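You operate a simulated robot arm through the tools that you are given. There is no shell and no other tool.

Carry out the task below with a simulated robot arm. There is one attempt and no reset: what you move stays moved.

Task
Open the flat mould and lay the amber part in the steel tray.
Fine: orange rocker off first, both clamps open, top half on the wooden board.

It is judged by the outcome, as a careful person would: the job done as asked, and still so three seconds after it is handed in. It fails if anything else is knocked over, pushed out of place, dropped, spilled or broken.

Robot
A 6-joint arm with a two-finger gripper, fixed in place. Base frame: the origin is at the foot of the arm, x ahead of it, y to its left, z up; the work surface is at about z = 0.86. Readings come in m, degrees, newtons and seconds.
With the tool pointing down near the work surface it reaches from about 0.14 to 0.68 m from the base axis. Its first joint turns from -66.0 to 66.0 degrees. Payload 2.45 kg.
The TCP is the grasp point between the finger pads, 0.03 m short of the fingertips. In the tool frame z runs along the fingers and y along their closing line. Largest opening 0.106 m; the body of the gripper starts 0.079 m behind the TCP.
Orientation is that of the tool frame in the base frame, as a unit quaternion [w, x, y, z]. With the fingers straight down and closing along the base's y, the tool's x points along the base's -x, its y along +y and its z along -z.

Tools
- The arm moves only by the tool play_rows. Its argument "steps" is a list of rows, each a list of 7 numbers: the gripper command, from -1 (fully open) to 1 (shut), values between in proportion, then the shift along the tool's x, y, z in units of 30 mm (1.0 is 30 mm), then the turn, a rotation vector about the tool's x, y, z in units of 5 degrees (1.0 is 5 degrees). In form: [[grip, dx, dy, dz, rx, ry, rz], ...]. A call has 1 to 20 rows; each row shifts and turns the commanded pose from where the row before left it, along the tool's axes as they then stand. A call with a number of a shift or a turn outside -1 to 1 is refused whole. A row lasts 0.2 s, in which the tool goes at most 0.05 m and 8.6 degrees; a call with a longer step from one row to the next is refused whole, and so is a gripper value outside its range. A pose out of reach is approached as far as the arm can. The call stops where the force on the tool passes 40 N (or 10 N more than at its start, if that is more) or the arm is blocked; 0.2 s more then pass. The fingers move at their own pace (about 0.153 m/s each) and stop on an object; they squeeze with about 25 N. The grip force told is the motor's: it shows also when the fingers shut on nothing. Time passes only in rows, and 0.2 s behind the last, so rows that do not move let the fingers close. It gives the time, the measured TCP pose, the force on the tool (base axes), the opening and the grip force at its end, in the units of the frame above (readings bear some noise), with the torque about the TCP (base axes, N m) and any sound that the robot's microphone picked up.
- Cameras (640 x 400 px; columns grow to the right, rows downward): "scene" is fixed at [0.0501, 0.407, 1.4129]; the picture's right is [-0.83, -0.56, 0.00], its down [-0.28, 0.41, -0.87] and it looks along [0.48, -0.72, -0.50] (base axes); focal length 308 px, centre (320, 200). "wrist" rides on the gripper at [0.076, -0.002, -0.106] in the tool frame; the picture's right is [0.02, 1.00, 0.00], its down [-0.78, 0.02, -0.62] and it looks along [-0.62, 0.01, 0.78] (tool axes); focal length 247 px, centre (320, 200). There is no depth. A picture from a camera that has moved, and an enlarged one, comes with that camera's place and axes in the base frame and with its lens.
- get_image(camera): a new picture of that camera. The clock stands still meanwhile.
- inspect(camera, box): a new picture of the part [left, top, right, bottom] of that camera's present view, enlarged. The clock stands still meanwhile.
- sign_off(): hands the job in; it is judged then, once.

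Places have to be worked out from the pictures, the camera data and where the tool is seen. Open the gripper and draw the arm clear of the work before you hand the job in, unless the task says otherwise.

The tools are called by a JSON object that holds its "api" and its "payload". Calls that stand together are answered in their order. play_rows: Moves the arm, as the interface text tells. Its arguments: {"type":"object","properties":{"steps":{"type":"array"}},"required":["steps"]} The other tools are called the same way: get_image (camera) takes a picture; inspect (camera, box) takes an enlarged picture of a part of a camera's view; sign_off () hands the job in.

At the start:

```text
t: 0.0
tool_pos: [0.2798, -0.1627, 1.2797]
tcp_rot: [0.001, 0.0, 1.0, -0.001]
ft_force: [0.4, 0.0, -0.9]
torque: [-0.03, 0.01, 0.02]
gripper_width: 0.1062
grip_force: 0.0
```

scene: 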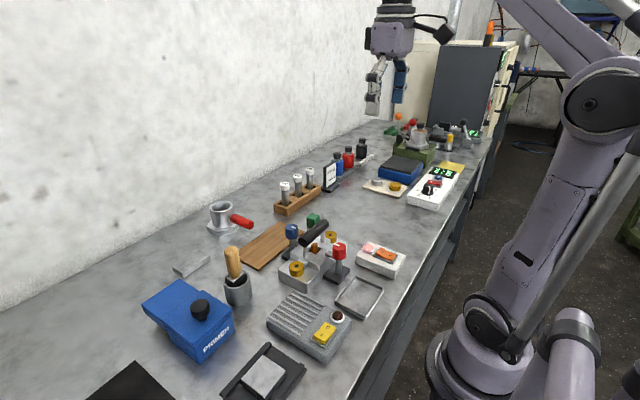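
wrist: 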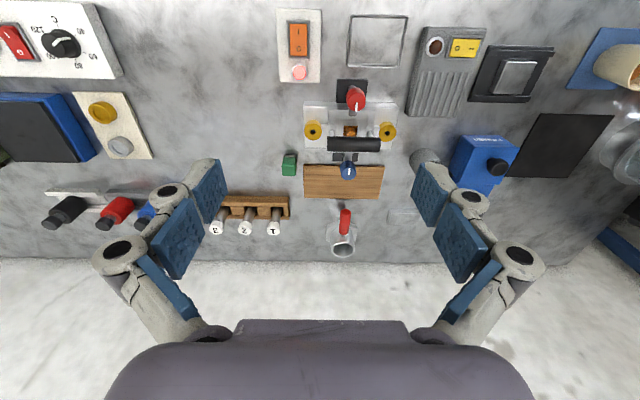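

I see the mould in the middle with a red and a blue-handled clamp, an orange rocker box beside it, a steel tray frame, and the wooden board. I'll take enlarged looks first.

{"api": "inspect", "payload": {"camera": "scene", "box": [230, 200, 430, 325]}}

{"api": "inspect", "payload": {"camera": "wrist", "box": [260, 0, 440, 112]}}

{"api": "inspect", "payload": {"camera": "wrist", "box": [260, 70, 440, 270]}}

```text
3.20 times, centred on (330, 262) of scene
camera zoom: at [0.0501, 0.407, 1.4129], right [-0.83, -0.56, 0.0], down [-0.28, 0.41, -0.87], along [0.48, -0.72, -0.5], focal length 987 px, centre (288, 0)
```

zoom: 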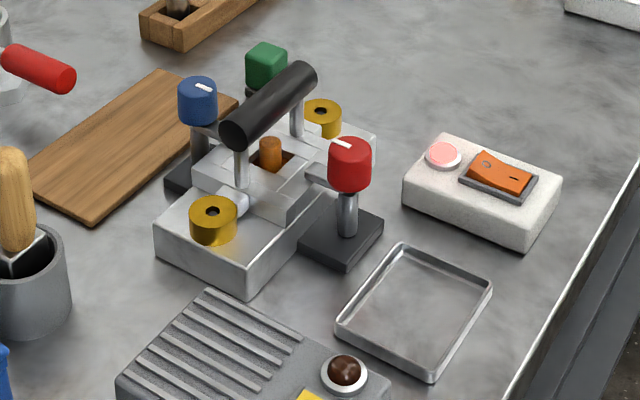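

```text
3.56 times, centred on (350, 56) of wrist
camera zoom: at [0.2028, -0.1629, 1.3855], right [-0.02, 1.0, 0.0], down [0.78, 0.02, 0.62], along [0.62, 0.01, -0.78], focal length 878 px, centre (213, 712)
```

zoom: 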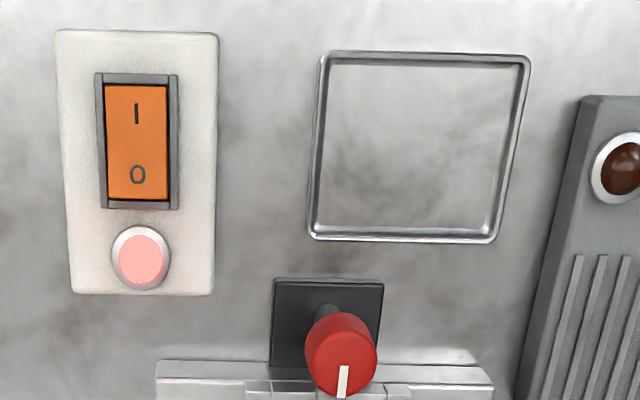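

```text
2.00 times, centred on (350, 170) of wrist
camera zoom: at [0.2028, -0.1629, 1.3855], right [-0.02, 1.0, 0.0], down [0.78, 0.02, 0.62], along [0.62, 0.01, -0.78], focal length 494 px, centre (260, 260)
```

zoom: 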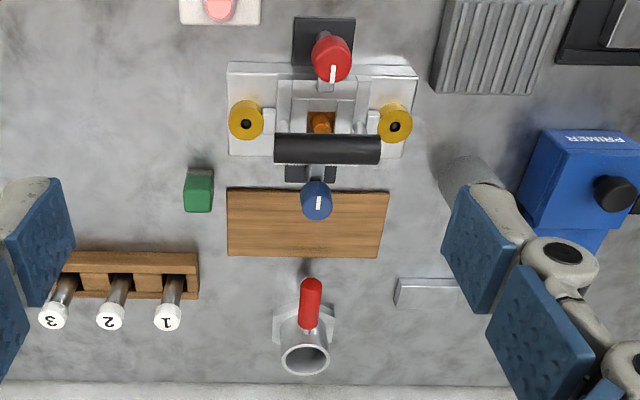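

The mould sits at about (0.40, -0.10), with the rocker box near (0.25, -0.20), the tray near (0.25, -0.06) and the board near (0.55, -0.10). I'll move lower and closer, still well above everything, for a better view of the clamps.

{"api": "play_rows", "payload": {"steps": [[1, 0.11, 0.35, 1, 0, 0, 0], [1, 0.11, 0.35, 1, 0, 0, 0], [1, 0.11, 0.35, 1, 0, 0, 0], [1, 0.11, 0.35, 1, 0, 0, 0], [1, 0.11, 0.35, 0.9, 0, 0, 0], [1, 0.11, 0.35, 0.9, 0, 0, 0], [1, 0, 0, 0, 0, 0, 0]]}}

{"api": "get_image", "payload": {"camera": "wrist"}}

{"api": "inspect", "payload": {"camera": "wrist", "box": [220, 60, 420, 185]}}

```text
t: 1.6
tool_pos: [0.2602, -0.0988, 1.1052]
tcp_rot: [0.001, 0.0, 1.0, -0.001]
ft_force: [-0.3, -0.7, 0.3]
torque: [0.03, 0.04, -0.03]
gripper_width: 0.0001
grip_force: 25.1
```

```text
taken
camera wrist: at [0.184, -0.0981, 1.2113], right [-0.02, 1.0, 0.0], down [0.78, 0.02, 0.62], along [0.62, 0.01, -0.78], focal length 247 px, centre (320, 200)
```

wrist: 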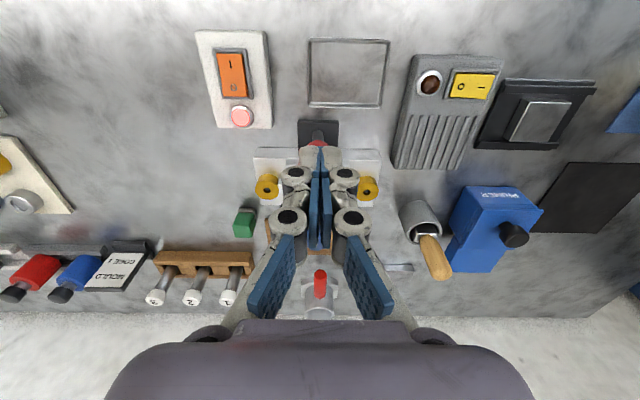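

```text
3.20 times, centred on (320, 122) of wrist
camera zoom: at [0.184, -0.0981, 1.2113], right [-0.02, 1.0, 0.0], down [0.78, 0.02, 0.62], along [0.62, 0.01, -0.78], focal length 790 px, centre (320, 448)
```

zoom: 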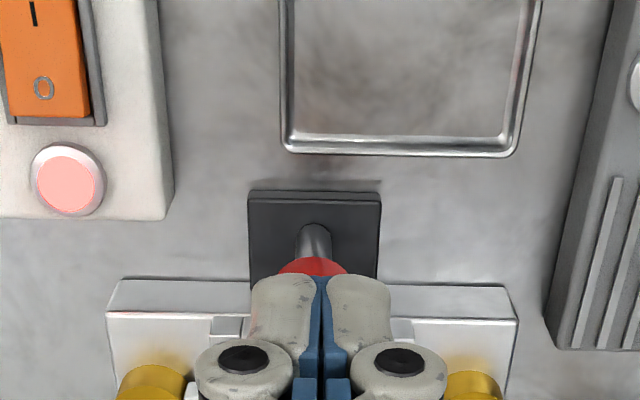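

The closed fingers block the mould. There is also a label with text by the bottles, so I'll read that and move the tool sideways to get a clear view.

{"api": "inspect", "payload": {"camera": "wrist", "box": [60, 220, 180, 310]}}

{"api": "play_rows", "payload": {"steps": [[1, 0, -1, 0, 0, 0, 0], [1, 0, -1, 0, 0, 0, 0], [1, 0, -1, 0, 0, 0, 0], [1, 0, -1, 0, 0, 0, 0], [1, 0, 0, 0, 0, 0, 0]]}}

{"api": "get_image", "payload": {"camera": "wrist"}}

{"api": "inspect", "payload": {"camera": "wrist", "box": [340, 80, 540, 260]}}

{"api": "inspect", "payload": {"camera": "scene", "box": [270, 210, 370, 300]}}

```text
4.44 times, centred on (120, 265) of wrist
camera zoom: at [0.184, -0.0981, 1.2113], right [-0.02, 1.0, 0.0], down [0.78, 0.02, 0.62], along [0.62, 0.01, -0.78], focal length 1098 px, centre (1209, -89)
```

zoom: 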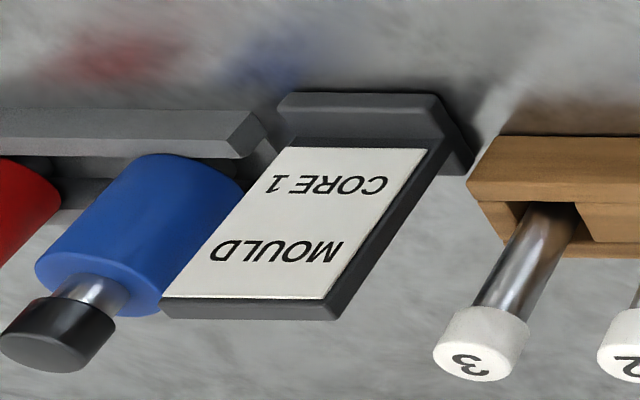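

```text
t: 2.8
tool_pos: [0.2614, -0.2206, 1.1072]
tcp_rot: [0.001, 0.0, 1.0, 0.0]
ft_force: [0.9, -0.8, -1.0]
torque: [0.0, 0.01, 0.03]
gripper_width: 0.0
grip_force: 25.2
```

```text
taken
camera wrist: at [0.185, -0.2208, 1.2123], right [-0.02, 1.0, 0.0], down [0.78, 0.02, 0.62], along [0.62, 0.01, -0.78], focal length 247 px, centre (320, 200)
```

wrist: 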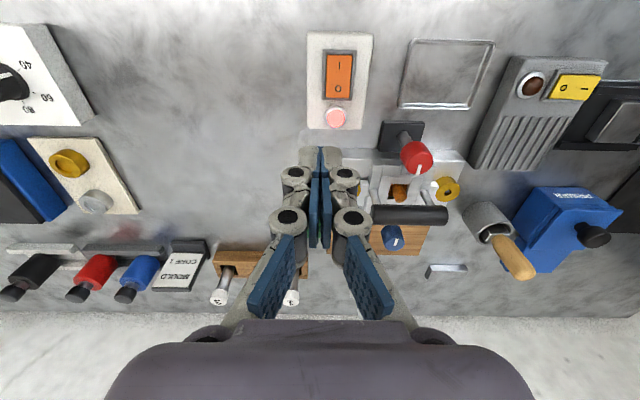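

```text
2.22 times, centred on (440, 170) of wrist
camera zoom: at [0.185, -0.2208, 1.2123], right [-0.02, 1.0, 0.0], down [0.78, 0.02, 0.62], along [0.62, 0.01, -0.78], focal length 549 px, centre (53, 267)
```

zoom: 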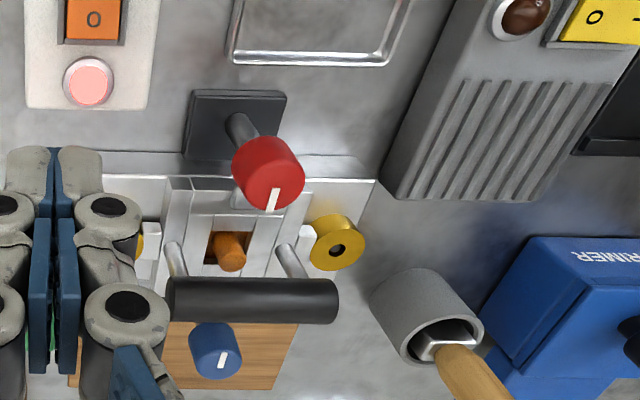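

```text
4.44 times, centred on (320, 255) of scene
camera zoom: at [0.0501, 0.407, 1.4129], right [-0.83, -0.56, 0.0], down [-0.28, 0.41, -0.87], along [0.48, -0.72, -0.5], focal length 1370 px, centre (320, -44)
```

zoom: 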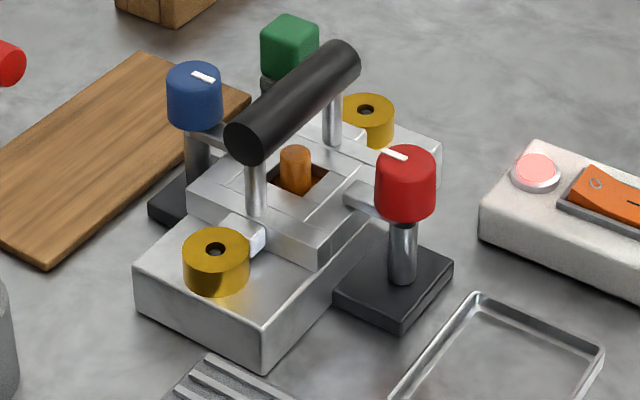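

The label reads "MOULD CORE 1". I put the rocker's "0" end at about (0.265, -0.199, 0.905), and it is still on with its lamp lit. I'll bring the closed fingers down over the "0" half.

{"api": "play_rows", "payload": {"steps": [[1, -0.04, 0.144, 1, 0, 0, 0], [1, -0.04, 0.144, 1, 0, 0, 0], [1, -0.04, 0.144, 1, 0, 0, 0], [1, -0.04, 0.144, 1, 0, 0, 0], [1, -0.06, 0.144, 0.8, 0, 0, 0], [1, 0, 0, 0.3, 0, 0, 0], [1, 0, 0, 0, 0, 0, 0]]}}

{"api": "get_image", "payload": {"camera": "wrist"}}

{"api": "inspect", "payload": {"camera": "scene", "box": [340, 210, 440, 290]}}

```text
t: 4.4
tool_pos: [0.2676, -0.1991, 0.9513]
tcp_rot: [0.002, 0.0, 1.0, -0.001]
ft_force: [-0.1, 0.2, -0.4]
torque: [-0.02, -0.01, -0.01]
gripper_width: 0.0001
grip_force: 24.7
```

```text
taken
camera wrist: at [0.1908, -0.1989, 1.0578], right [-0.02, 1.0, 0.0], down [0.78, 0.02, 0.62], along [0.62, 0.01, -0.78], focal length 247 px, centre (320, 200)
```

wrist: 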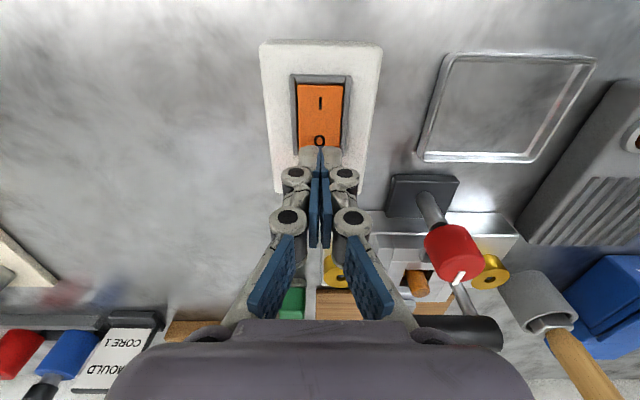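

```text
5.00 times, centred on (390, 250) of scene
camera zoom: at [0.0501, 0.407, 1.4129], right [-0.83, -0.56, 0.0], down [-0.28, 0.41, -0.87], along [0.48, -0.72, -0.5], focal length 1542 px, centre (-30, -50)
```

zoom: 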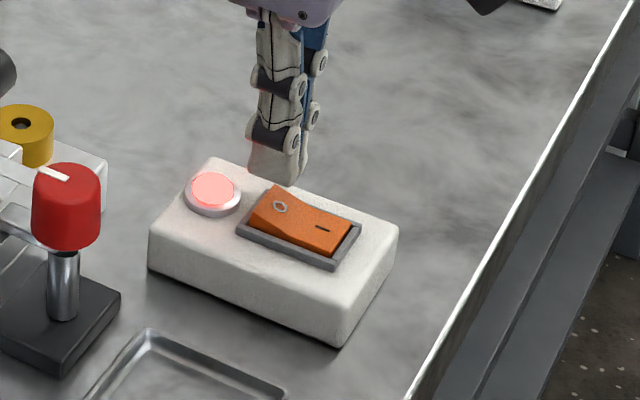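

The fingertips hover right over the raised "0" end. I'll press down in small steps.

{"api": "play_rows", "payload": {"steps": [[1, 0, 0, 0.2, 0, 0, 0], [1, 0, 0, 0.2, 0, 0, 0], [1, 0, 0, 0.15, 0, 0, 0], [1, 0, 0, 0.15, 0, 0, 0], [1, 0, 0, 0.1, 0, 0, 0], [1, 0, 0, 0.1, 0, 0, 0]]}}

{"api": "inspect", "payload": {"camera": "scene", "box": [340, 210, 440, 290]}}

```text
t: 5.7
tool_pos: [0.2676, -0.1992, 0.9289]
tcp_rot: [0.0, 0.001, 1.0, 0.0]
ft_force: [-1.0, 1.8, 11.3]
torque: [0.07, 0.16, -0.01]
gripper_width: 0.0061
grip_force: 28.9
stopped in row 6: the force on the tool passed its limit at 57 N (the readings are from after the stop); the commanded pose is now the measured one
```

```text
5.00 times, centred on (390, 250) of scene
camera zoom: at [0.05, 0.4071, 1.4129], right [-0.83, -0.56, 0.0], down [-0.28, 0.41, -0.87], along [0.48, -0.72, -0.5], focal length 1542 px, centre (-30, -50)
```

zoom: 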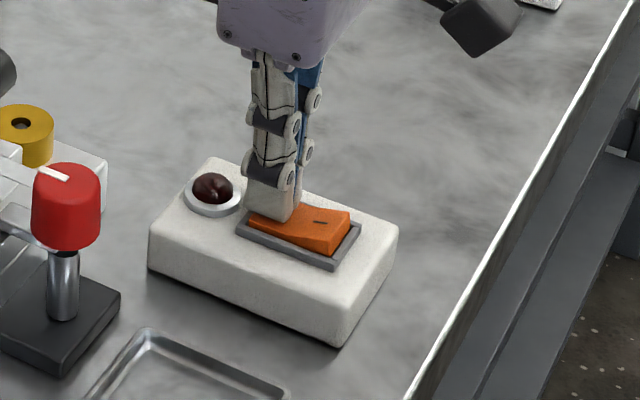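

The lamp went dark and the "0" side is down, so the rocker is off. I'll lift, open the fingers, and look at the clamps through them.

{"api": "play_rows", "payload": {"steps": [[1, 0, 0, -1, 0, 0, 0], [1, 0, 0, -1, 0, 0, 0], [1, 0, 0, -1, 0, 0, 0], [-1, 0.1, 0.9, -1, 0, 0, 0], [-1, 0.1, 0.9, -1, 0, 0, 0], [-1, 0, 0.9, 0, 0, 0, 0], [-1, 0, 0.6, 0, 0, 0, 0], [-1, 0, 0, 0, 0, 0, 0]]}}

{"api": "get_image", "payload": {"camera": "wrist"}}

{"api": "inspect", "payload": {"camera": "wrist", "box": [240, 100, 400, 250]}}

```text
t: 7.5
tool_pos: [0.2613, -0.1002, 1.0791]
tcp_rot: [0.001, -0.001, 1.0, -0.001]
ft_force: [0.3, 0.3, -0.1]
torque: [-0.01, -0.02, -0.01]
gripper_width: 0.1059
grip_force: 0.1
```

```text
taken
camera wrist: at [0.1844, -0.0986, 1.1855], right [-0.02, 1.0, 0.0], down [0.78, 0.02, 0.62], along [0.62, 0.01, -0.78], focal length 247 px, centre (320, 200)
```

wrist: 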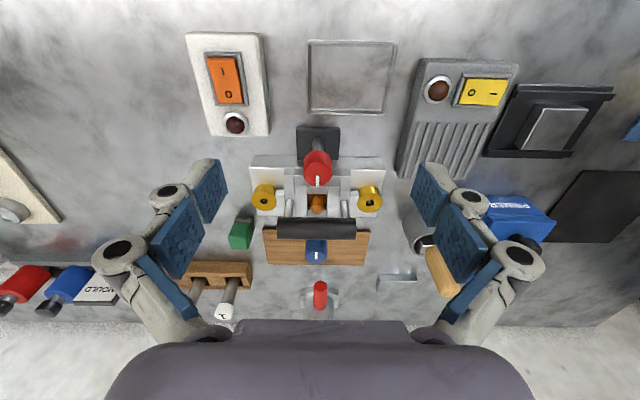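

```text
2.67 times, centred on (320, 175) of wrist
camera zoom: at [0.1844, -0.0986, 1.1855], right [-0.02, 1.0, 0.0], down [0.78, 0.02, 0.62], along [0.62, 0.01, -0.78], focal length 659 px, centre (320, 267)
```

zoom: 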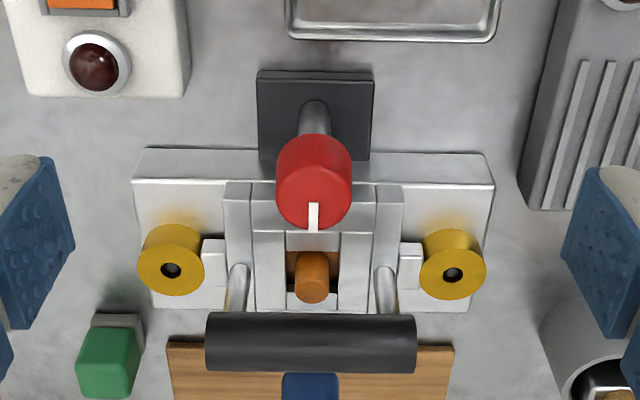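

The rocker remains off. I'll look more closely at the mould's clamp arms and rails before turning anything.

{"api": "inspect", "payload": {"camera": "scene", "box": [294, 225, 350, 270]}}

{"api": "inspect", "payload": {"camera": "wrist", "box": [280, 130, 360, 215]}}

```text
8.89 times, centred on (322, 248) of scene
camera zoom: at [0.0501, 0.407, 1.4129], right [-0.83, -0.56, 0.0], down [-0.28, 0.41, -0.87], along [0.48, -0.72, -0.5], focal length 2740 px, centre (302, -222)
```

zoom: 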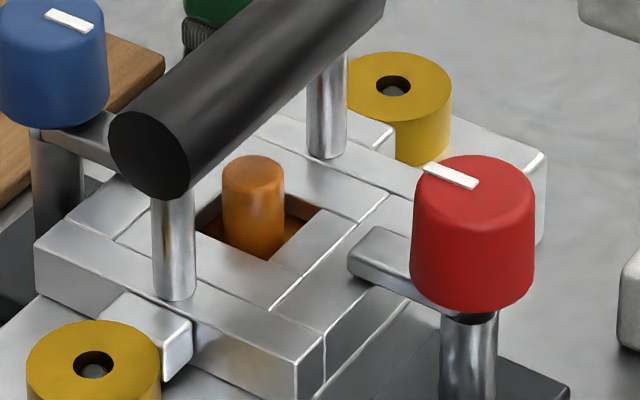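

```text
4.71 times, centred on (320, 172) of wrist
camera zoom: at [0.1844, -0.0986, 1.1855], right [-0.02, 1.0, 0.0], down [0.78, 0.02, 0.62], along [0.62, 0.01, -0.78], focal length 1162 px, centre (320, 329)
```

zoom: 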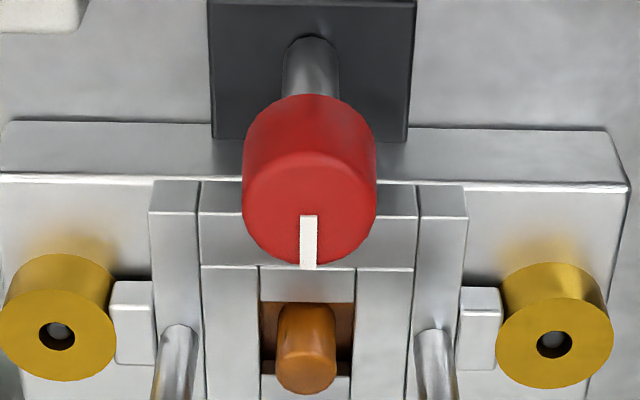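

The marks point along the clamp arms: red toward +x and blue toward -x, both lying flat on the top half. The top half slides on two guide pins through the brass bushings. The red knob centre is about (0.333, -0.099) with its top at z≈0.954, so I'll come down over it with the fingers open.

{"api": "play_rows", "payload": {"steps": [[-1, -0.8, 0.02, 0, 0, 0, 0], [-1, -0.8, 0.02, 0, 0, 0, 0], [-1, -0.79, 0, 0, 0, 0, 0], [-1, 0, 0, 0.9, 0, 0, 0], [-1, 0, 0, 0.9, 0, 0, 0], [-1, 0, 0, 0.9, 0, 0, 0], [-1, 0, 0, 0.9, 0, 0, 0], [-1, 0, 0, 0.6, 0, 0, 0], [-1, 0, 0, 0, 0, 0, 0]]}}

{"api": "get_image", "payload": {"camera": "wrist"}}

{"api": "inspect", "payload": {"camera": "scene", "box": [280, 200, 400, 290]}}

```text
t: 9.5
tool_pos: [0.3337, -0.0991, 0.9516]
tcp_rot: [0.0, 0.0, 1.0, 0.0]
ft_force: [-0.1, 0.3, -0.2]
torque: [-0.01, 0.01, -0.02]
gripper_width: 0.1058
grip_force: 0.1
```

```text
taken
camera wrist: at [0.2569, -0.0978, 1.059], right [-0.02, 1.0, 0.0], down [0.78, 0.02, 0.62], along [0.62, 0.01, -0.78], focal length 247 px, centre (320, 200)
```

wrist: 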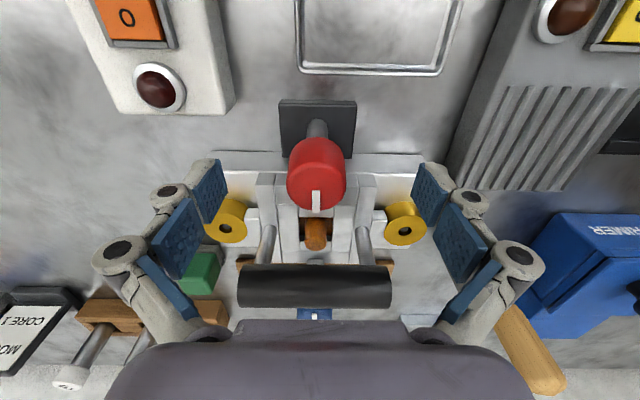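

```text
4.44 times, centred on (340, 245) of scene
camera zoom: at [0.0501, 0.407, 1.4129], right [-0.83, -0.56, 0.0], down [-0.28, 0.41, -0.87], along [0.48, -0.72, -0.5], focal length 1370 px, centre (231, 0)
```

zoom: 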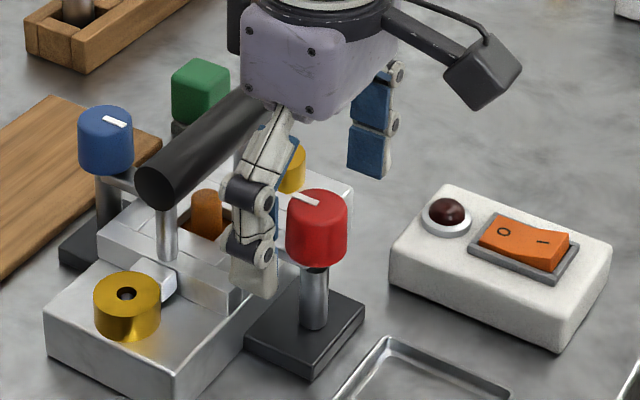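

The knob is centred between the pads. I'll close on it.

{"api": "play_rows", "payload": {"steps": [[-0.2, 0, 0, 0, 0, 0, 0], [0.2, 0, 0, 0, 0, 0, 0], [1, 0, 0, 0, 0, 0, 0], [1, 0, 0, 0, 0, 0, 0]]}}

{"api": "get_image", "payload": {"camera": "wrist"}}

{"api": "inspect", "payload": {"camera": "scene", "box": [280, 200, 400, 290]}}

```text
t: 10.5
tool_pos: [0.333, -0.1002, 0.9531]
tcp_rot: [0.001, 0.001, 1.0, -0.002]
ft_force: [-0.8, -16.0, 0.8]
torque: [-0.49, -0.09, 0.0]
gripper_width: 0.0334
grip_force: 45.3
```

```text
taken
camera wrist: at [0.2569, -0.099, 1.0594], right [-0.02, 1.0, 0.0], down [0.78, 0.02, 0.62], along [0.62, 0.01, -0.78], focal length 247 px, centre (320, 200)
```

wrist: 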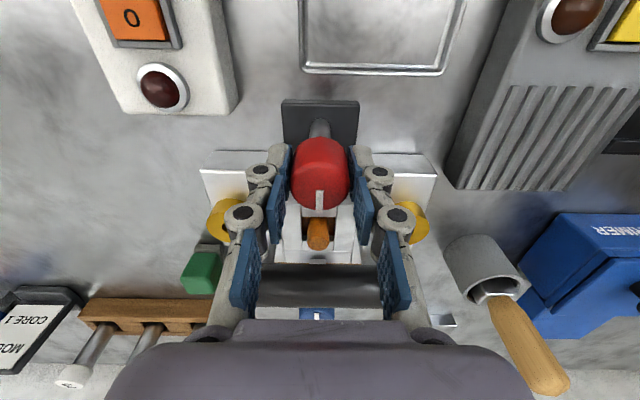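

```text
4.44 times, centred on (340, 245) of scene
camera zoom: at [0.0501, 0.4066, 1.4131], right [-0.83, -0.56, 0.0], down [-0.28, 0.41, -0.87], along [0.48, -0.72, -0.5], focal length 1370 px, centre (231, 0)
```

zoom: 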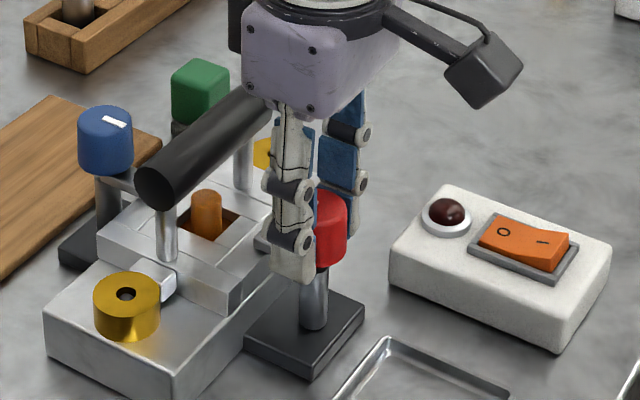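

The knob is gripped, with a 16 N side load from a small centring error. I'll shift 1.5 mm toward -y to ease it, then test the turn by 10 degrees.

{"api": "play_rows", "payload": {"steps": [[1, 0, -0.05, 0, 0, 0, 0], [1, 0, 0, 0, 0, 0, 0.5], [1, 0, 0, 0, 0, 0, 0.5], [1, 0, 0, 0, 0, 0, 0.5], [1, 0, 0, 0, 0, 0, 0.5], [1, 0, 0, 0, 0, 0, 0]]}}

{"api": "get_image", "payload": {"camera": "wrist"}}

```text
t: 11.9
tool_pos: [0.333, -0.1004, 0.9542]
tcp_rot: [-0.001, 0.088, 0.996, 0.0]
ft_force: [-2.1, 3.5, 2.5]
torque: [0.36, 0.26, -0.01]
gripper_width: 0.0328
grip_force: 45.0
```

```text
taken
camera wrist: at [0.2575, -0.0867, 1.0598], right [0.15, 0.99, 0.0], down [0.77, -0.12, 0.62], along [0.61, -0.09, -0.78], focal length 247 px, centre (320, 200)
```

wrist: 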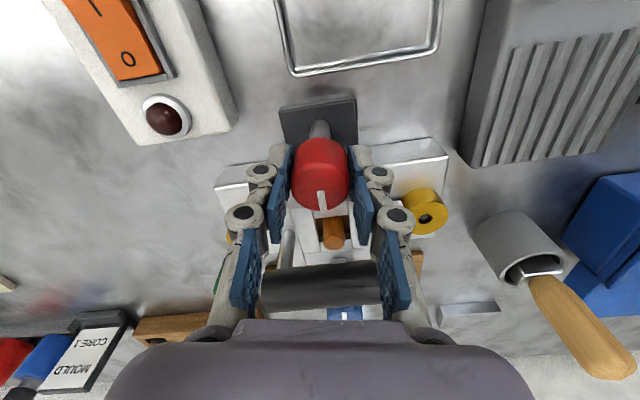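

The knob turns freely and its mark moves with the fingers. I'll continue the turn.

{"api": "play_rows", "payload": {"steps": [[1, 0, 0, 0, 0, 0, 0.8], [1, 0, 0, 0, 0, 0, 0.8], [1, 0, 0, 0, 0, 0, 0.8], [1, 0, 0, 0, 0, 0, 0.8], [1, 0, 0, 0, 0, 0, 0.8], [1, 0, 0, 0, 0, 0, 0.8], [1, 0, 0, 0, 0, 0, 0.8], [1, 0, 0, 0, 0, 0, 0.8], [1, 0, 0, 0, 0, 0, 0.8], [1, 0, 0, 0, 0, 0, 0.8], [1, 0, 0, 0, 0, 0, 0]]}}

{"api": "get_image", "payload": {"camera": "wrist"}}

{"api": "inspect", "payload": {"camera": "scene", "box": [280, 200, 400, 290]}}

```text
t: 14.3
tool_pos: [0.3337, -0.1008, 0.9519]
tcp_rot: [-0.001, 0.424, 0.906, 0.0]
ft_force: [4.2, 9.5, 12.7]
torque: [0.26, -0.07, 0.82]
gripper_width: 0.0329
grip_force: 44.9
```

```text
taken
camera wrist: at [0.2831, -0.0412, 1.0588], right [0.75, 0.66, 0.0], down [0.52, -0.59, 0.62], along [0.41, -0.47, -0.78], focal length 247 px, centre (320, 200)
```

wrist: 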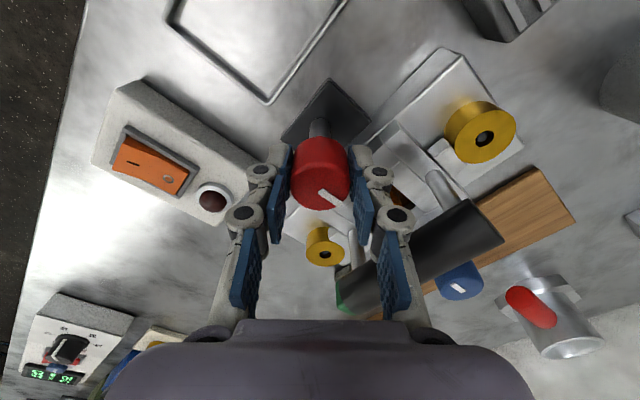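

```text
4.44 times, centred on (340, 245) of scene
camera zoom: at [0.0501, 0.4073, 1.4128], right [-0.83, -0.56, 0.0], down [-0.28, 0.41, -0.87], along [0.48, -0.72, -0.5], focal length 1370 px, centre (231, 0)
```

zoom: 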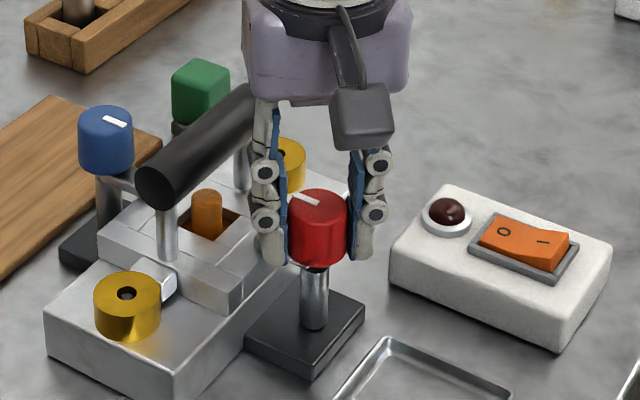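

The mark stayed pointing +x while the fingers slipped round it, with 0.8 N·m of resistance, so the clamp doesn't open clockwise. I'll try the other direction from here.

{"api": "play_rows", "payload": {"steps": [[1, 0, 0, 0, 0, 0, -0.8], [1, 0, 0, 0, 0, 0, -0.8], [1, 0, 0, 0, 0, 0, -0.8], [1, 0, 0, 0, 0, 0, -0.8], [1, 0, 0, 0, 0, 0, -0.8], [1, 0, 0, 0, 0, 0, 0]]}}

{"api": "get_image", "payload": {"camera": "wrist"}}

{"api": "inspect", "payload": {"camera": "scene", "box": [280, 200, 400, 290]}}

```text
t: 15.7
tool_pos: [0.3337, -0.1013, 0.9525]
tcp_rot: [0.0, 0.259, 0.966, 0.0]
ft_force: [4.1, 7.6, 0.6]
torque: [0.09, -0.28, 0.01]
gripper_width: 0.0326
grip_force: 45.2
```

```text
taken
camera wrist: at [0.2667, -0.0618, 1.0588], right [0.48, 0.88, 0.0], down [0.69, -0.38, 0.62], along [0.55, -0.3, -0.78], focal length 247 px, centre (320, 200)
```

wrist: 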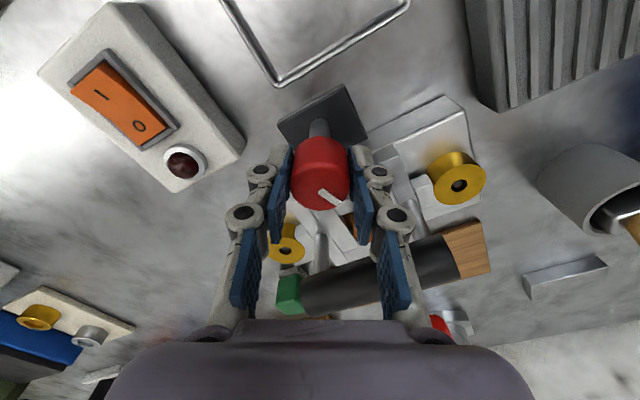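

```text
4.44 times, centred on (340, 245) of scene
camera zoom: at [0.0502, 0.4072, 1.4129], right [-0.83, -0.56, 0.0], down [-0.28, 0.41, -0.87], along [0.48, -0.72, -0.5], focal length 1370 px, centre (231, 0)
```

zoom: 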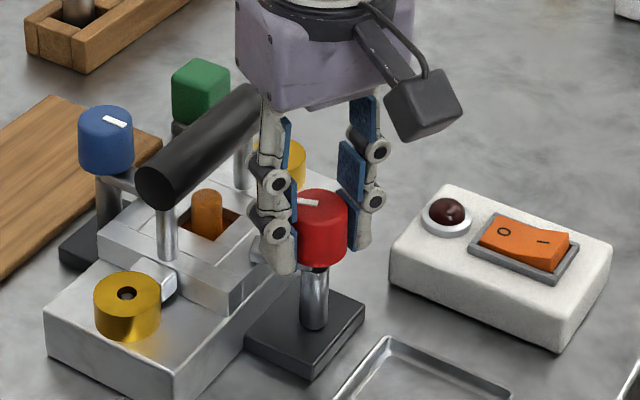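

The knob now turns with the fingers, with no resistance: counterclockwise opens it. I'll continue about 70 degrees more.

{"api": "play_rows", "payload": {"steps": [[1, 0, 0, 0, 0, 0, -1], [1, 0, 0, 0, 0, 0, -1], [1, 0, 0, 0, 0, 0, -1], [1, 0, 0, 0, 0, 0, -1], [1, 0, 0, 0, 0, 0, -1], [1, 0, 0, 0, 0, 0, -1], [1, 0, 0, 0, 0, 0, -1], [1, 0, 0, 0, 0, 0, -1], [1, 0, 0, 0, 0, 0, -1], [1, 0, 0, 0, 0, 0, -1], [1, 0, 0, 0, 0, 0, -1], [1, 0, 0, 0, 0, 0, -1], [1, 0, 0, 0, 0, 0, -1], [1, 0, 0, 0, 0, 0, -1], [1, 0, 0, 0, 0, 0, 0]]}}

{"api": "get_image", "payload": {"camera": "wrist"}}

{"api": "inspect", "payload": {"camera": "scene", "box": [280, 200, 400, 290]}}

```text
t: 18.9
tool_pos: [0.3336, -0.0988, 0.9529]
tcp_rot: [0.0, -0.343, 0.939, 0.001]
ft_force: [7.6, 15.0, 0.2]
torque: [-0.04, 0.6, 0.1]
gripper_width: 0.032
grip_force: 44.8
```

```text
taken
camera wrist: at [0.2758, -0.1487, 1.059], right [-0.66, 0.75, 0.0], down [0.59, 0.52, 0.62], along [0.47, 0.41, -0.78], focal length 247 px, centre (320, 200)
```

wrist: 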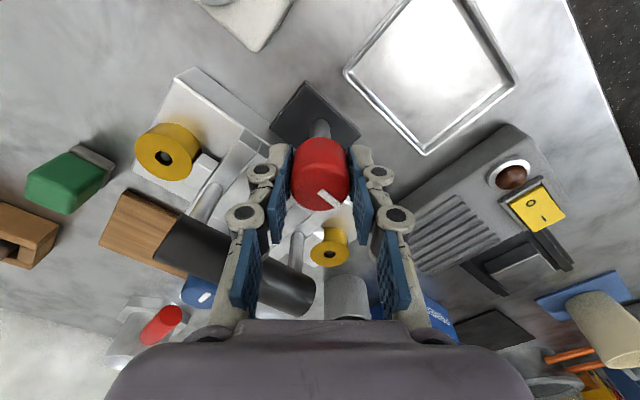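

```text
4.44 times, centred on (340, 245) of scene
camera zoom: at [0.0503, 0.4074, 1.4128], right [-0.83, -0.56, 0.0], down [-0.28, 0.41, -0.87], along [0.48, -0.72, -0.5], focal length 1370 px, centre (231, 0)
```

zoom: 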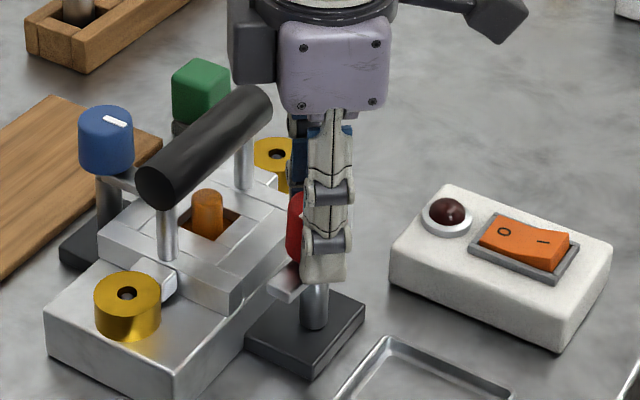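

The arm has swung off the mould toward +y, about 90 degrees. I'll go a bit further to be sure it's clear, then release.

{"api": "play_rows", "payload": {"steps": [[1, 0, 0, 0, 0, 0, -1], [1, 0, 0, 0, 0, 0, -1], [1, 0, 0, 0, 0, 0, 0], [0.2, 0, 0, 0, 0, 0, 0], [-0.1, 0, 0, 0, 0, 0, 0], [-0.1, 0, 0, 0, 0, 0, 0]]}}

{"api": "get_image", "payload": {"camera": "wrist"}}

{"api": "inspect", "payload": {"camera": "scene", "box": [280, 200, 400, 290]}}

```text
t: 20.3
tool_pos: [0.3344, -0.1015, 0.9531]
tcp_rot: [0.0, -0.423, 0.906, 0.0]
ft_force: [-0.1, 0.5, -0.7]
torque: [0.0, -0.05, 0.03]
gripper_width: 0.0581
grip_force: 0.2
```

```text
taken
camera wrist: at [0.2858, -0.1586, 1.0593], right [-0.78, 0.63, 0.0], down [0.49, 0.61, 0.62], along [0.39, 0.48, -0.78], focal length 247 px, centre (320, 200)
```

wrist: 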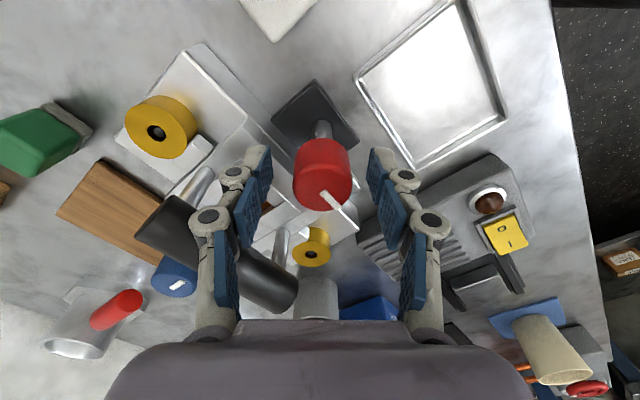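

```text
4.44 times, centred on (340, 245) of scene
camera zoom: at [0.0501, 0.407, 1.4129], right [-0.83, -0.56, 0.0], down [-0.28, 0.41, -0.87], along [0.48, -0.72, -0.5], focal length 1370 px, centre (231, 0)
```

zoom: 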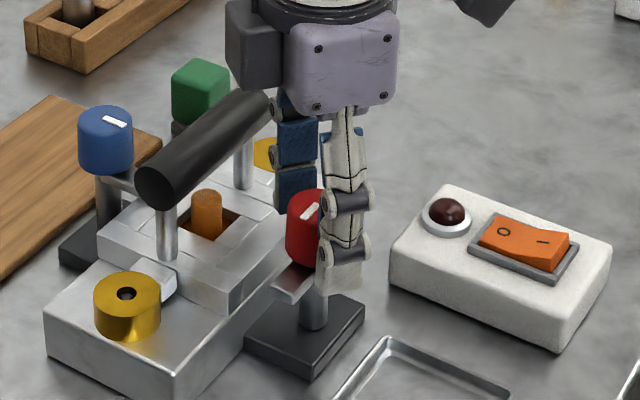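

The red arm now lies fully clear, pointing +y. I'll lift, turn the wrist back to zero yaw, move over the blue knob at about x=0.47, and look.

{"api": "play_rows", "payload": {"steps": [[-0.1, 0, 0, -1, 0, 0, 0], [-0.1, 0, 0, -1, 0, 0, 1], [-1, 0, 0, -1, 0, 0, 1], [-1, 0, 0, -1, 0, 0, 1], [-1, 0, 0, 0, 0, 0, 1], [-1, 0, 0, 0, 0, 0, 1], [-1, 0, 0, 0, 0, 0, 1], [-1, 0, 0, 0, 0, 0, 1], [-1, 0, 0, 0, 0, 0, 1], [-1, 0, 0, 0, 0, 0, 1], [-1, 0, 0, 0, 0, 0, 1], [-1, -0.9, 0, 0, 0, 0, 0], [-1, -0.9, 0, 0, 0, 0, 0], [-1, -0.9, 0, 0, 0, 0, 0], [-1, 0, 0, 0, 0, 0, 0]]}}

{"api": "get_image", "payload": {"camera": "wrist"}}

{"api": "inspect", "payload": {"camera": "wrist", "box": [240, 80, 400, 200]}}

{"api": "inspect", "payload": {"camera": "scene", "box": [270, 200, 390, 290]}}

```text
t: 23.5
tool_pos: [0.4141, -0.1007, 1.072]
tcp_rot: [0.001, 0.0, 1.0, 0.0]
ft_force: [-0.6, -0.1, 0.2]
torque: [-0.03, 0.01, 0.0]
gripper_width: 0.1059
grip_force: 0.1
```

```text
taken
camera wrist: at [0.3362, -0.1, 1.179], right [-0.02, 1.0, 0.0], down [0.78, 0.02, 0.62], along [0.62, 0.01, -0.78], focal length 247 px, centre (320, 200)
```

wrist: 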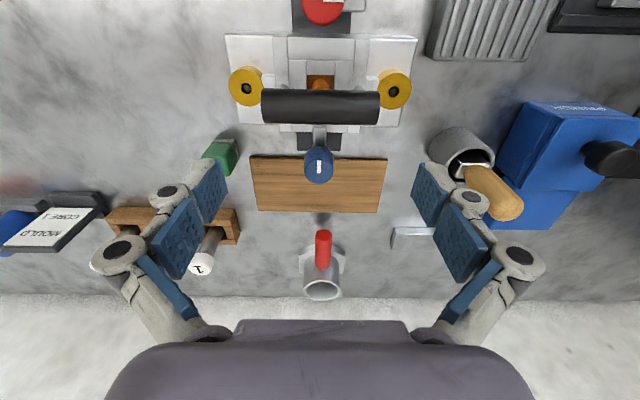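

```text
3.33 times, centred on (320, 140) of wrist
camera zoom: at [0.3362, -0.1, 1.179], right [-0.02, 1.0, 0.0], down [0.78, 0.02, 0.62], along [0.62, 0.01, -0.78], focal length 823 px, centre (320, 400)
```

zoom: 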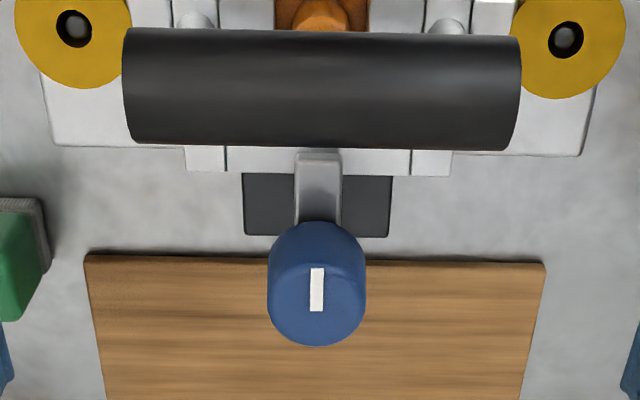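

```text
4.44 times, centred on (330, 245) of scene
camera zoom: at [0.0501, 0.407, 1.4129], right [-0.83, -0.56, 0.0], down [-0.28, 0.41, -0.87], along [0.48, -0.72, -0.5], focal length 1370 px, centre (276, 0)
```

zoom: 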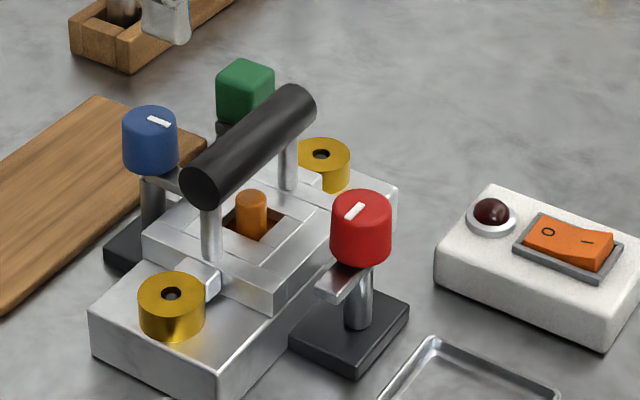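

The red clamp is open. The blue knob is at about (0.4755, -0.100), mark toward -x, with the wooden board spanning x 0.504–0.606. I'll pre-turn the wrist 30 degrees and come down over the blue knob.

{"api": "play_rows", "payload": {"steps": [[-1, -0.68, 0, 0, 0, 0, 0], [-1, -0.68, 0, 0, 0, 0, 0], [-1, -0.69, 0, 0, 0, 0, 0], [-0.3, 0, 0, 0, 0, 0, 1], [-0.3, 0, 0, 0, 0, 0, 1], [-0.3, 0, 0, 0, 0, 0, 1], [-0.3, 0, 0, 0, 0, 0, 1], [-0.3, 0, 0, 0, 0, 0, 1], [-0.3, 0, 0, 0, 0, 0, 1], [-0.3, 0, 0, 1, 0, 0, 0], [-0.3, 0, 0, 1, 0, 0, 0], [-0.3, 0, 0, 0.8, 0, 0, 0], [-0.3, 0, 0, 0.6, 0, 0, 0], [-0.3, 0, 0, 0, 0, 0, 0]]}}

{"api": "get_image", "payload": {"camera": "wrist"}}

{"api": "inspect", "payload": {"camera": "scene", "box": [260, 180, 380, 280]}}

```text
t: 26.5
tool_pos: [0.4745, -0.1012, 0.9709]
tcp_rot: [0.0, 0.26, 0.966, 0.0]
ft_force: [-0.6, 0.0, 0.6]
torque: [0.0, 0.03, -0.02]
gripper_width: 0.0687
grip_force: 0.1
```

```text
taken
camera wrist: at [0.4074, -0.0623, 1.077], right [0.48, 0.88, 0.0], down [0.69, -0.38, 0.62], along [0.54, -0.3, -0.78], focal length 247 px, centre (320, 200)
```

wrist: 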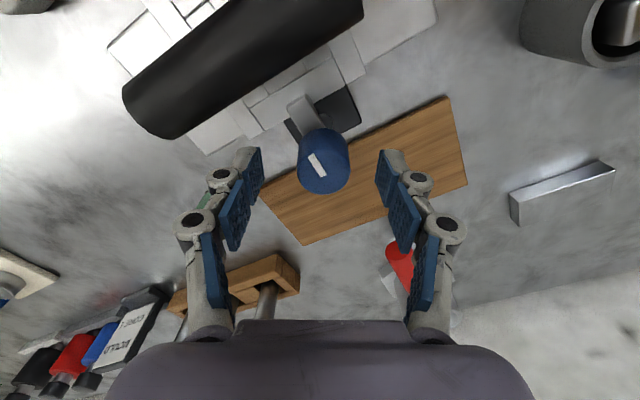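

```text
4.00 times, centred on (320, 230) of scene
camera zoom: at [0.0501, 0.407, 1.4129], right [-0.83, -0.56, 0.0], down [-0.28, 0.41, -0.87], along [0.48, -0.72, -0.5], focal length 1233 px, centre (320, 80)
```

zoom: 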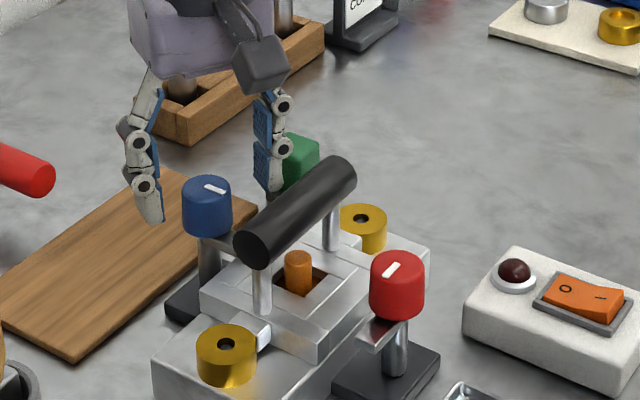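

The blue knob sits centred between the fingers. I'll go down 19 mm, close, and test a 20-degree counterclockwise turn.

{"api": "play_rows", "payload": {"steps": [[-0.3, 0, 0, 0.62, 0, 0, 0], [0.2, 0, 0, 0, 0, 0, 0], [0.8, 0, 0, 0, 0, 0, 0], [1, 0, 0, 0, 0, 0, 0], [1, 0, 0, 0, 0, 0, -0.8], [1, 0, 0, 0, 0, 0, -0.8], [1, 0, 0, 0, 0, 0, -0.8], [1, 0, 0, 0, 0, 0, -0.8], [1, 0, 0, 0, 0, 0, -0.8], [1, 0, 0, 0, 0, 0, 0]]}}

{"api": "get_image", "payload": {"camera": "wrist"}}

{"api": "inspect", "payload": {"camera": "scene", "box": [260, 180, 380, 280]}}

```text
t: 28.7
tool_pos: [0.4753, -0.0996, 0.9503]
tcp_rot: [-0.001, 0.087, 0.996, 0.001]
ft_force: [-6.3, 13.2, -7.6]
torque: [0.21, -0.11, 0.03]
gripper_width: 0.0332
grip_force: 44.7
```

```text
taken
camera wrist: at [0.3999, -0.0866, 1.0586], right [0.15, 0.99, 0.0], down [0.78, -0.12, 0.62], along [0.61, -0.09, -0.78], focal length 247 px, centre (320, 200)
```

wrist: 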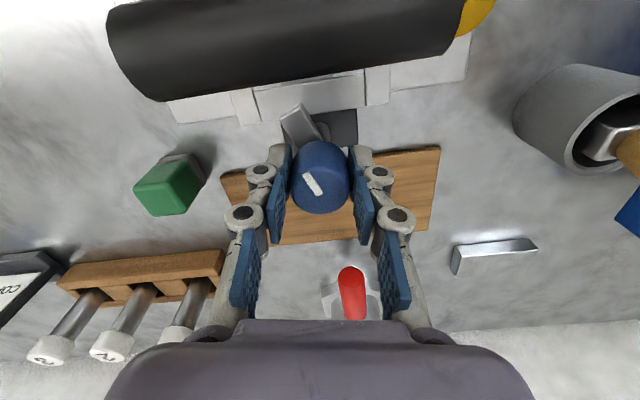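

```text
4.00 times, centred on (320, 230) of scene
camera zoom: at [0.0501, 0.4073, 1.4128], right [-0.83, -0.56, 0.0], down [-0.28, 0.41, -0.87], along [0.48, -0.72, -0.5], focal length 1233 px, centre (320, 80)
```

zoom: 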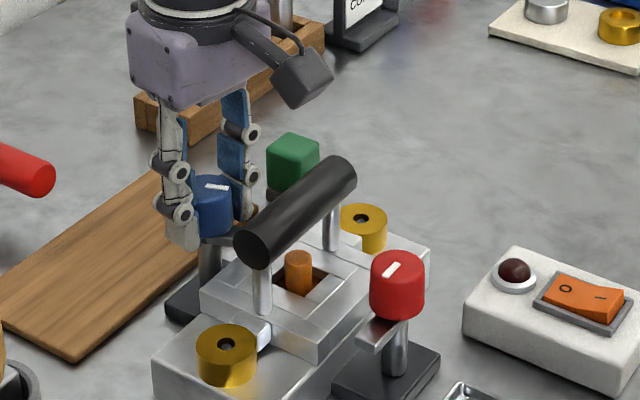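

It turns counterclockwise with no resistance. I'll continue 75 degrees.

{"api": "play_rows", "payload": {"steps": [[1, 0, 0, 0, 0, 0, -1], [1, 0, 0, 0, 0, 0, -1], [1, 0, 0, 0, 0, 0, -1], [1, 0, 0, 0, 0, 0, -1], [1, 0, 0, 0, 0, 0, -1], [1, 0, 0, 0, 0, 0, -1], [1, 0, 0, 0, 0, 0, -1], [1, 0, 0, 0, 0, 0, -1], [1, 0, 0, 0, 0, 0, -1], [1, 0, 0, 0, 0, 0, -1], [1, 0, 0, 0, 0, 0, -1], [1, 0, 0, 0, 0, 0, -1], [1, 0, 0, 0, 0, 0, -1], [1, 0, 0, 0, 0, 0, -1], [1, 0, 0, 0, 0, 0, -1], [1, 0, 0, 0, 0, 0, 0]]}}

{"api": "get_image", "payload": {"camera": "wrist"}}

{"api": "inspect", "payload": {"camera": "scene", "box": [260, 180, 380, 280]}}

```text
t: 32.1
tool_pos: [0.4757, -0.1027, 0.9513]
tcp_rot: [0.0, -0.538, 0.843, 0.0]
ft_force: [-0.2, 5.0, 17.0]
torque: [-0.12, 0.19, -0.25]
gripper_width: 0.033
grip_force: 45.0
```

```text
taken
camera wrist: at [0.4454, -0.1697, 1.0581], right [-0.92, 0.4, 0.0], down [0.31, 0.72, 0.62], along [0.25, 0.57, -0.78], focal length 247 px, centre (320, 200)
```

wrist: 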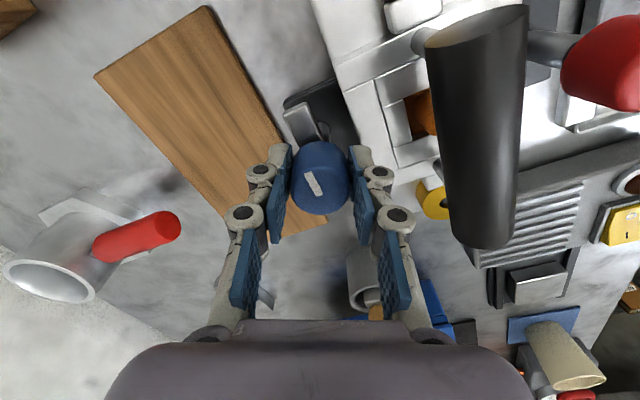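

```text
4.00 times, centred on (320, 230) of scene
camera zoom: at [0.0498, 0.4072, 1.4129], right [-0.83, -0.56, 0.0], down [-0.28, 0.41, -0.87], along [0.48, -0.72, -0.5], focal length 1233 px, centre (320, 80)
```

zoom: 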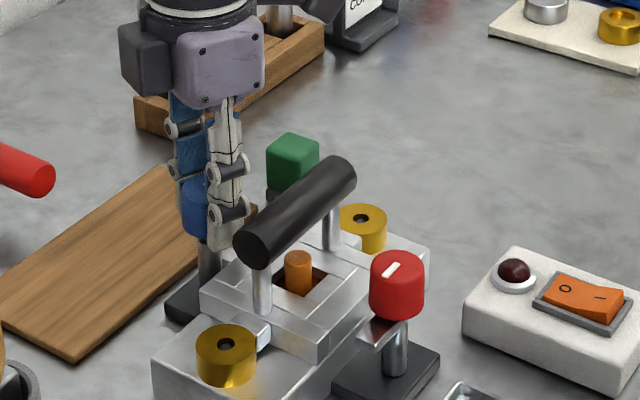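

The blue arm now points -y, clear of the mould. I'll release, lift, turn to closing along x, and move above the handle bar.

{"api": "play_rows", "payload": {"steps": [[0.2, 0, 0, 0, 0, 0, 0], [-0.1, 0, 0, 0, 0, 0, 0], [-0.1, 0, 0, -1, 0, 0, 0], [-0.1, 0, 0, -1, 0, 0, 0], [-0.1, 0, 0, -1, 0, 0, 0], [-0.1, 0, 0, -1, 0, 0, -1], [-0.1, 0, 0, 0, 0, 0, -1], [-0.1, 0, 0, 0, 0, 0, -1], [-0.1, 0, 0, 0, 0, 0, -1], [-0.1, 0, 0, 0, 0, 0, -1], [-0.1, 0, 0.8, 0, 0, 0, 0], [-0.1, 0, 0.8, 0, 0, 0, 0], [-0.1, 0, 0.78, 0, 0, 0, 0], [-0.1, 0, 0, 0, 0, 0, 0]]}}

{"api": "get_image", "payload": {"camera": "wrist"}}

{"api": "inspect", "payload": {"camera": "scene", "box": [260, 180, 380, 280]}}

{"api": "inspect", "payload": {"camera": "wrist", "box": [240, 80, 400, 200]}}

```text
t: 35.1
tool_pos: [0.403, -0.0993, 1.0735]
tcp_rot: [0.0, 0.707, -0.707, -0.001]
ft_force: [-0.1, 0.0, 0.0]
torque: [0.01, -0.02, 0.02]
gripper_width: 0.0585
grip_force: 0.0
```

```text
taken
camera wrist: at [0.4049, -0.1738, 1.1793], right [-1.0, -0.02, 0.0], down [-0.02, 0.78, 0.62], along [-0.01, 0.62, -0.78], focal length 247 px, centre (320, 200)
```

wrist: 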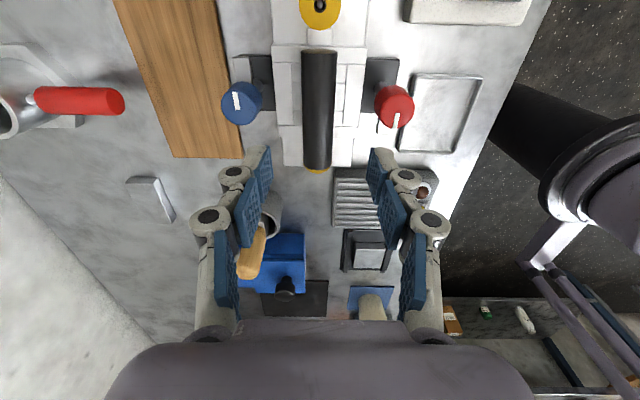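

```text
4.00 times, centred on (320, 230) of scene
camera zoom: at [0.0501, 0.407, 1.4129], right [-0.83, -0.56, 0.0], down [-0.28, 0.41, -0.87], along [0.48, -0.72, -0.5], focal length 1233 px, centre (320, 80)
```

zoom: 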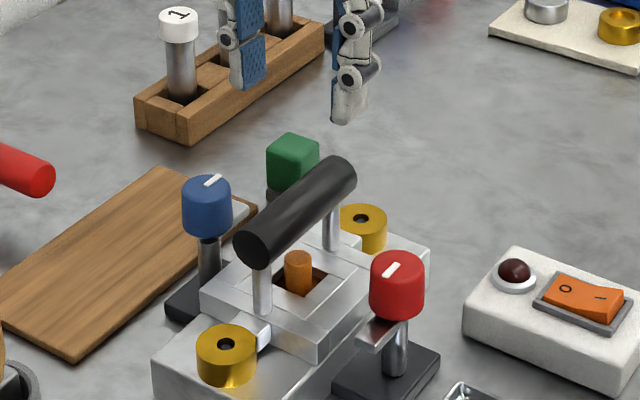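

```text
3.33 times, centred on (320, 140) of wrist
camera zoom: at [0.4049, -0.1738, 1.1793], right [-1.0, -0.02, 0.0], down [-0.02, 0.78, 0.62], along [-0.01, 0.62, -0.78], focal length 823 px, centre (320, 400)
```

zoom: 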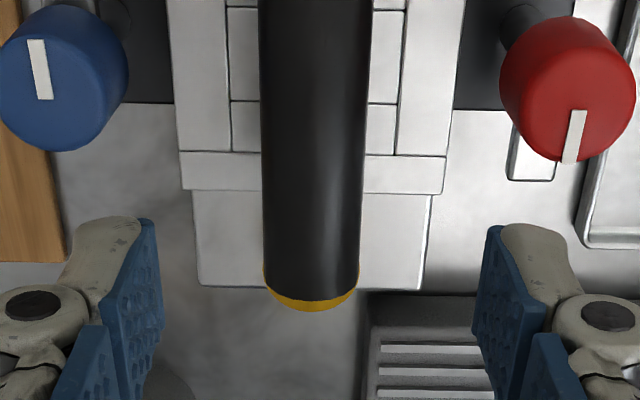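

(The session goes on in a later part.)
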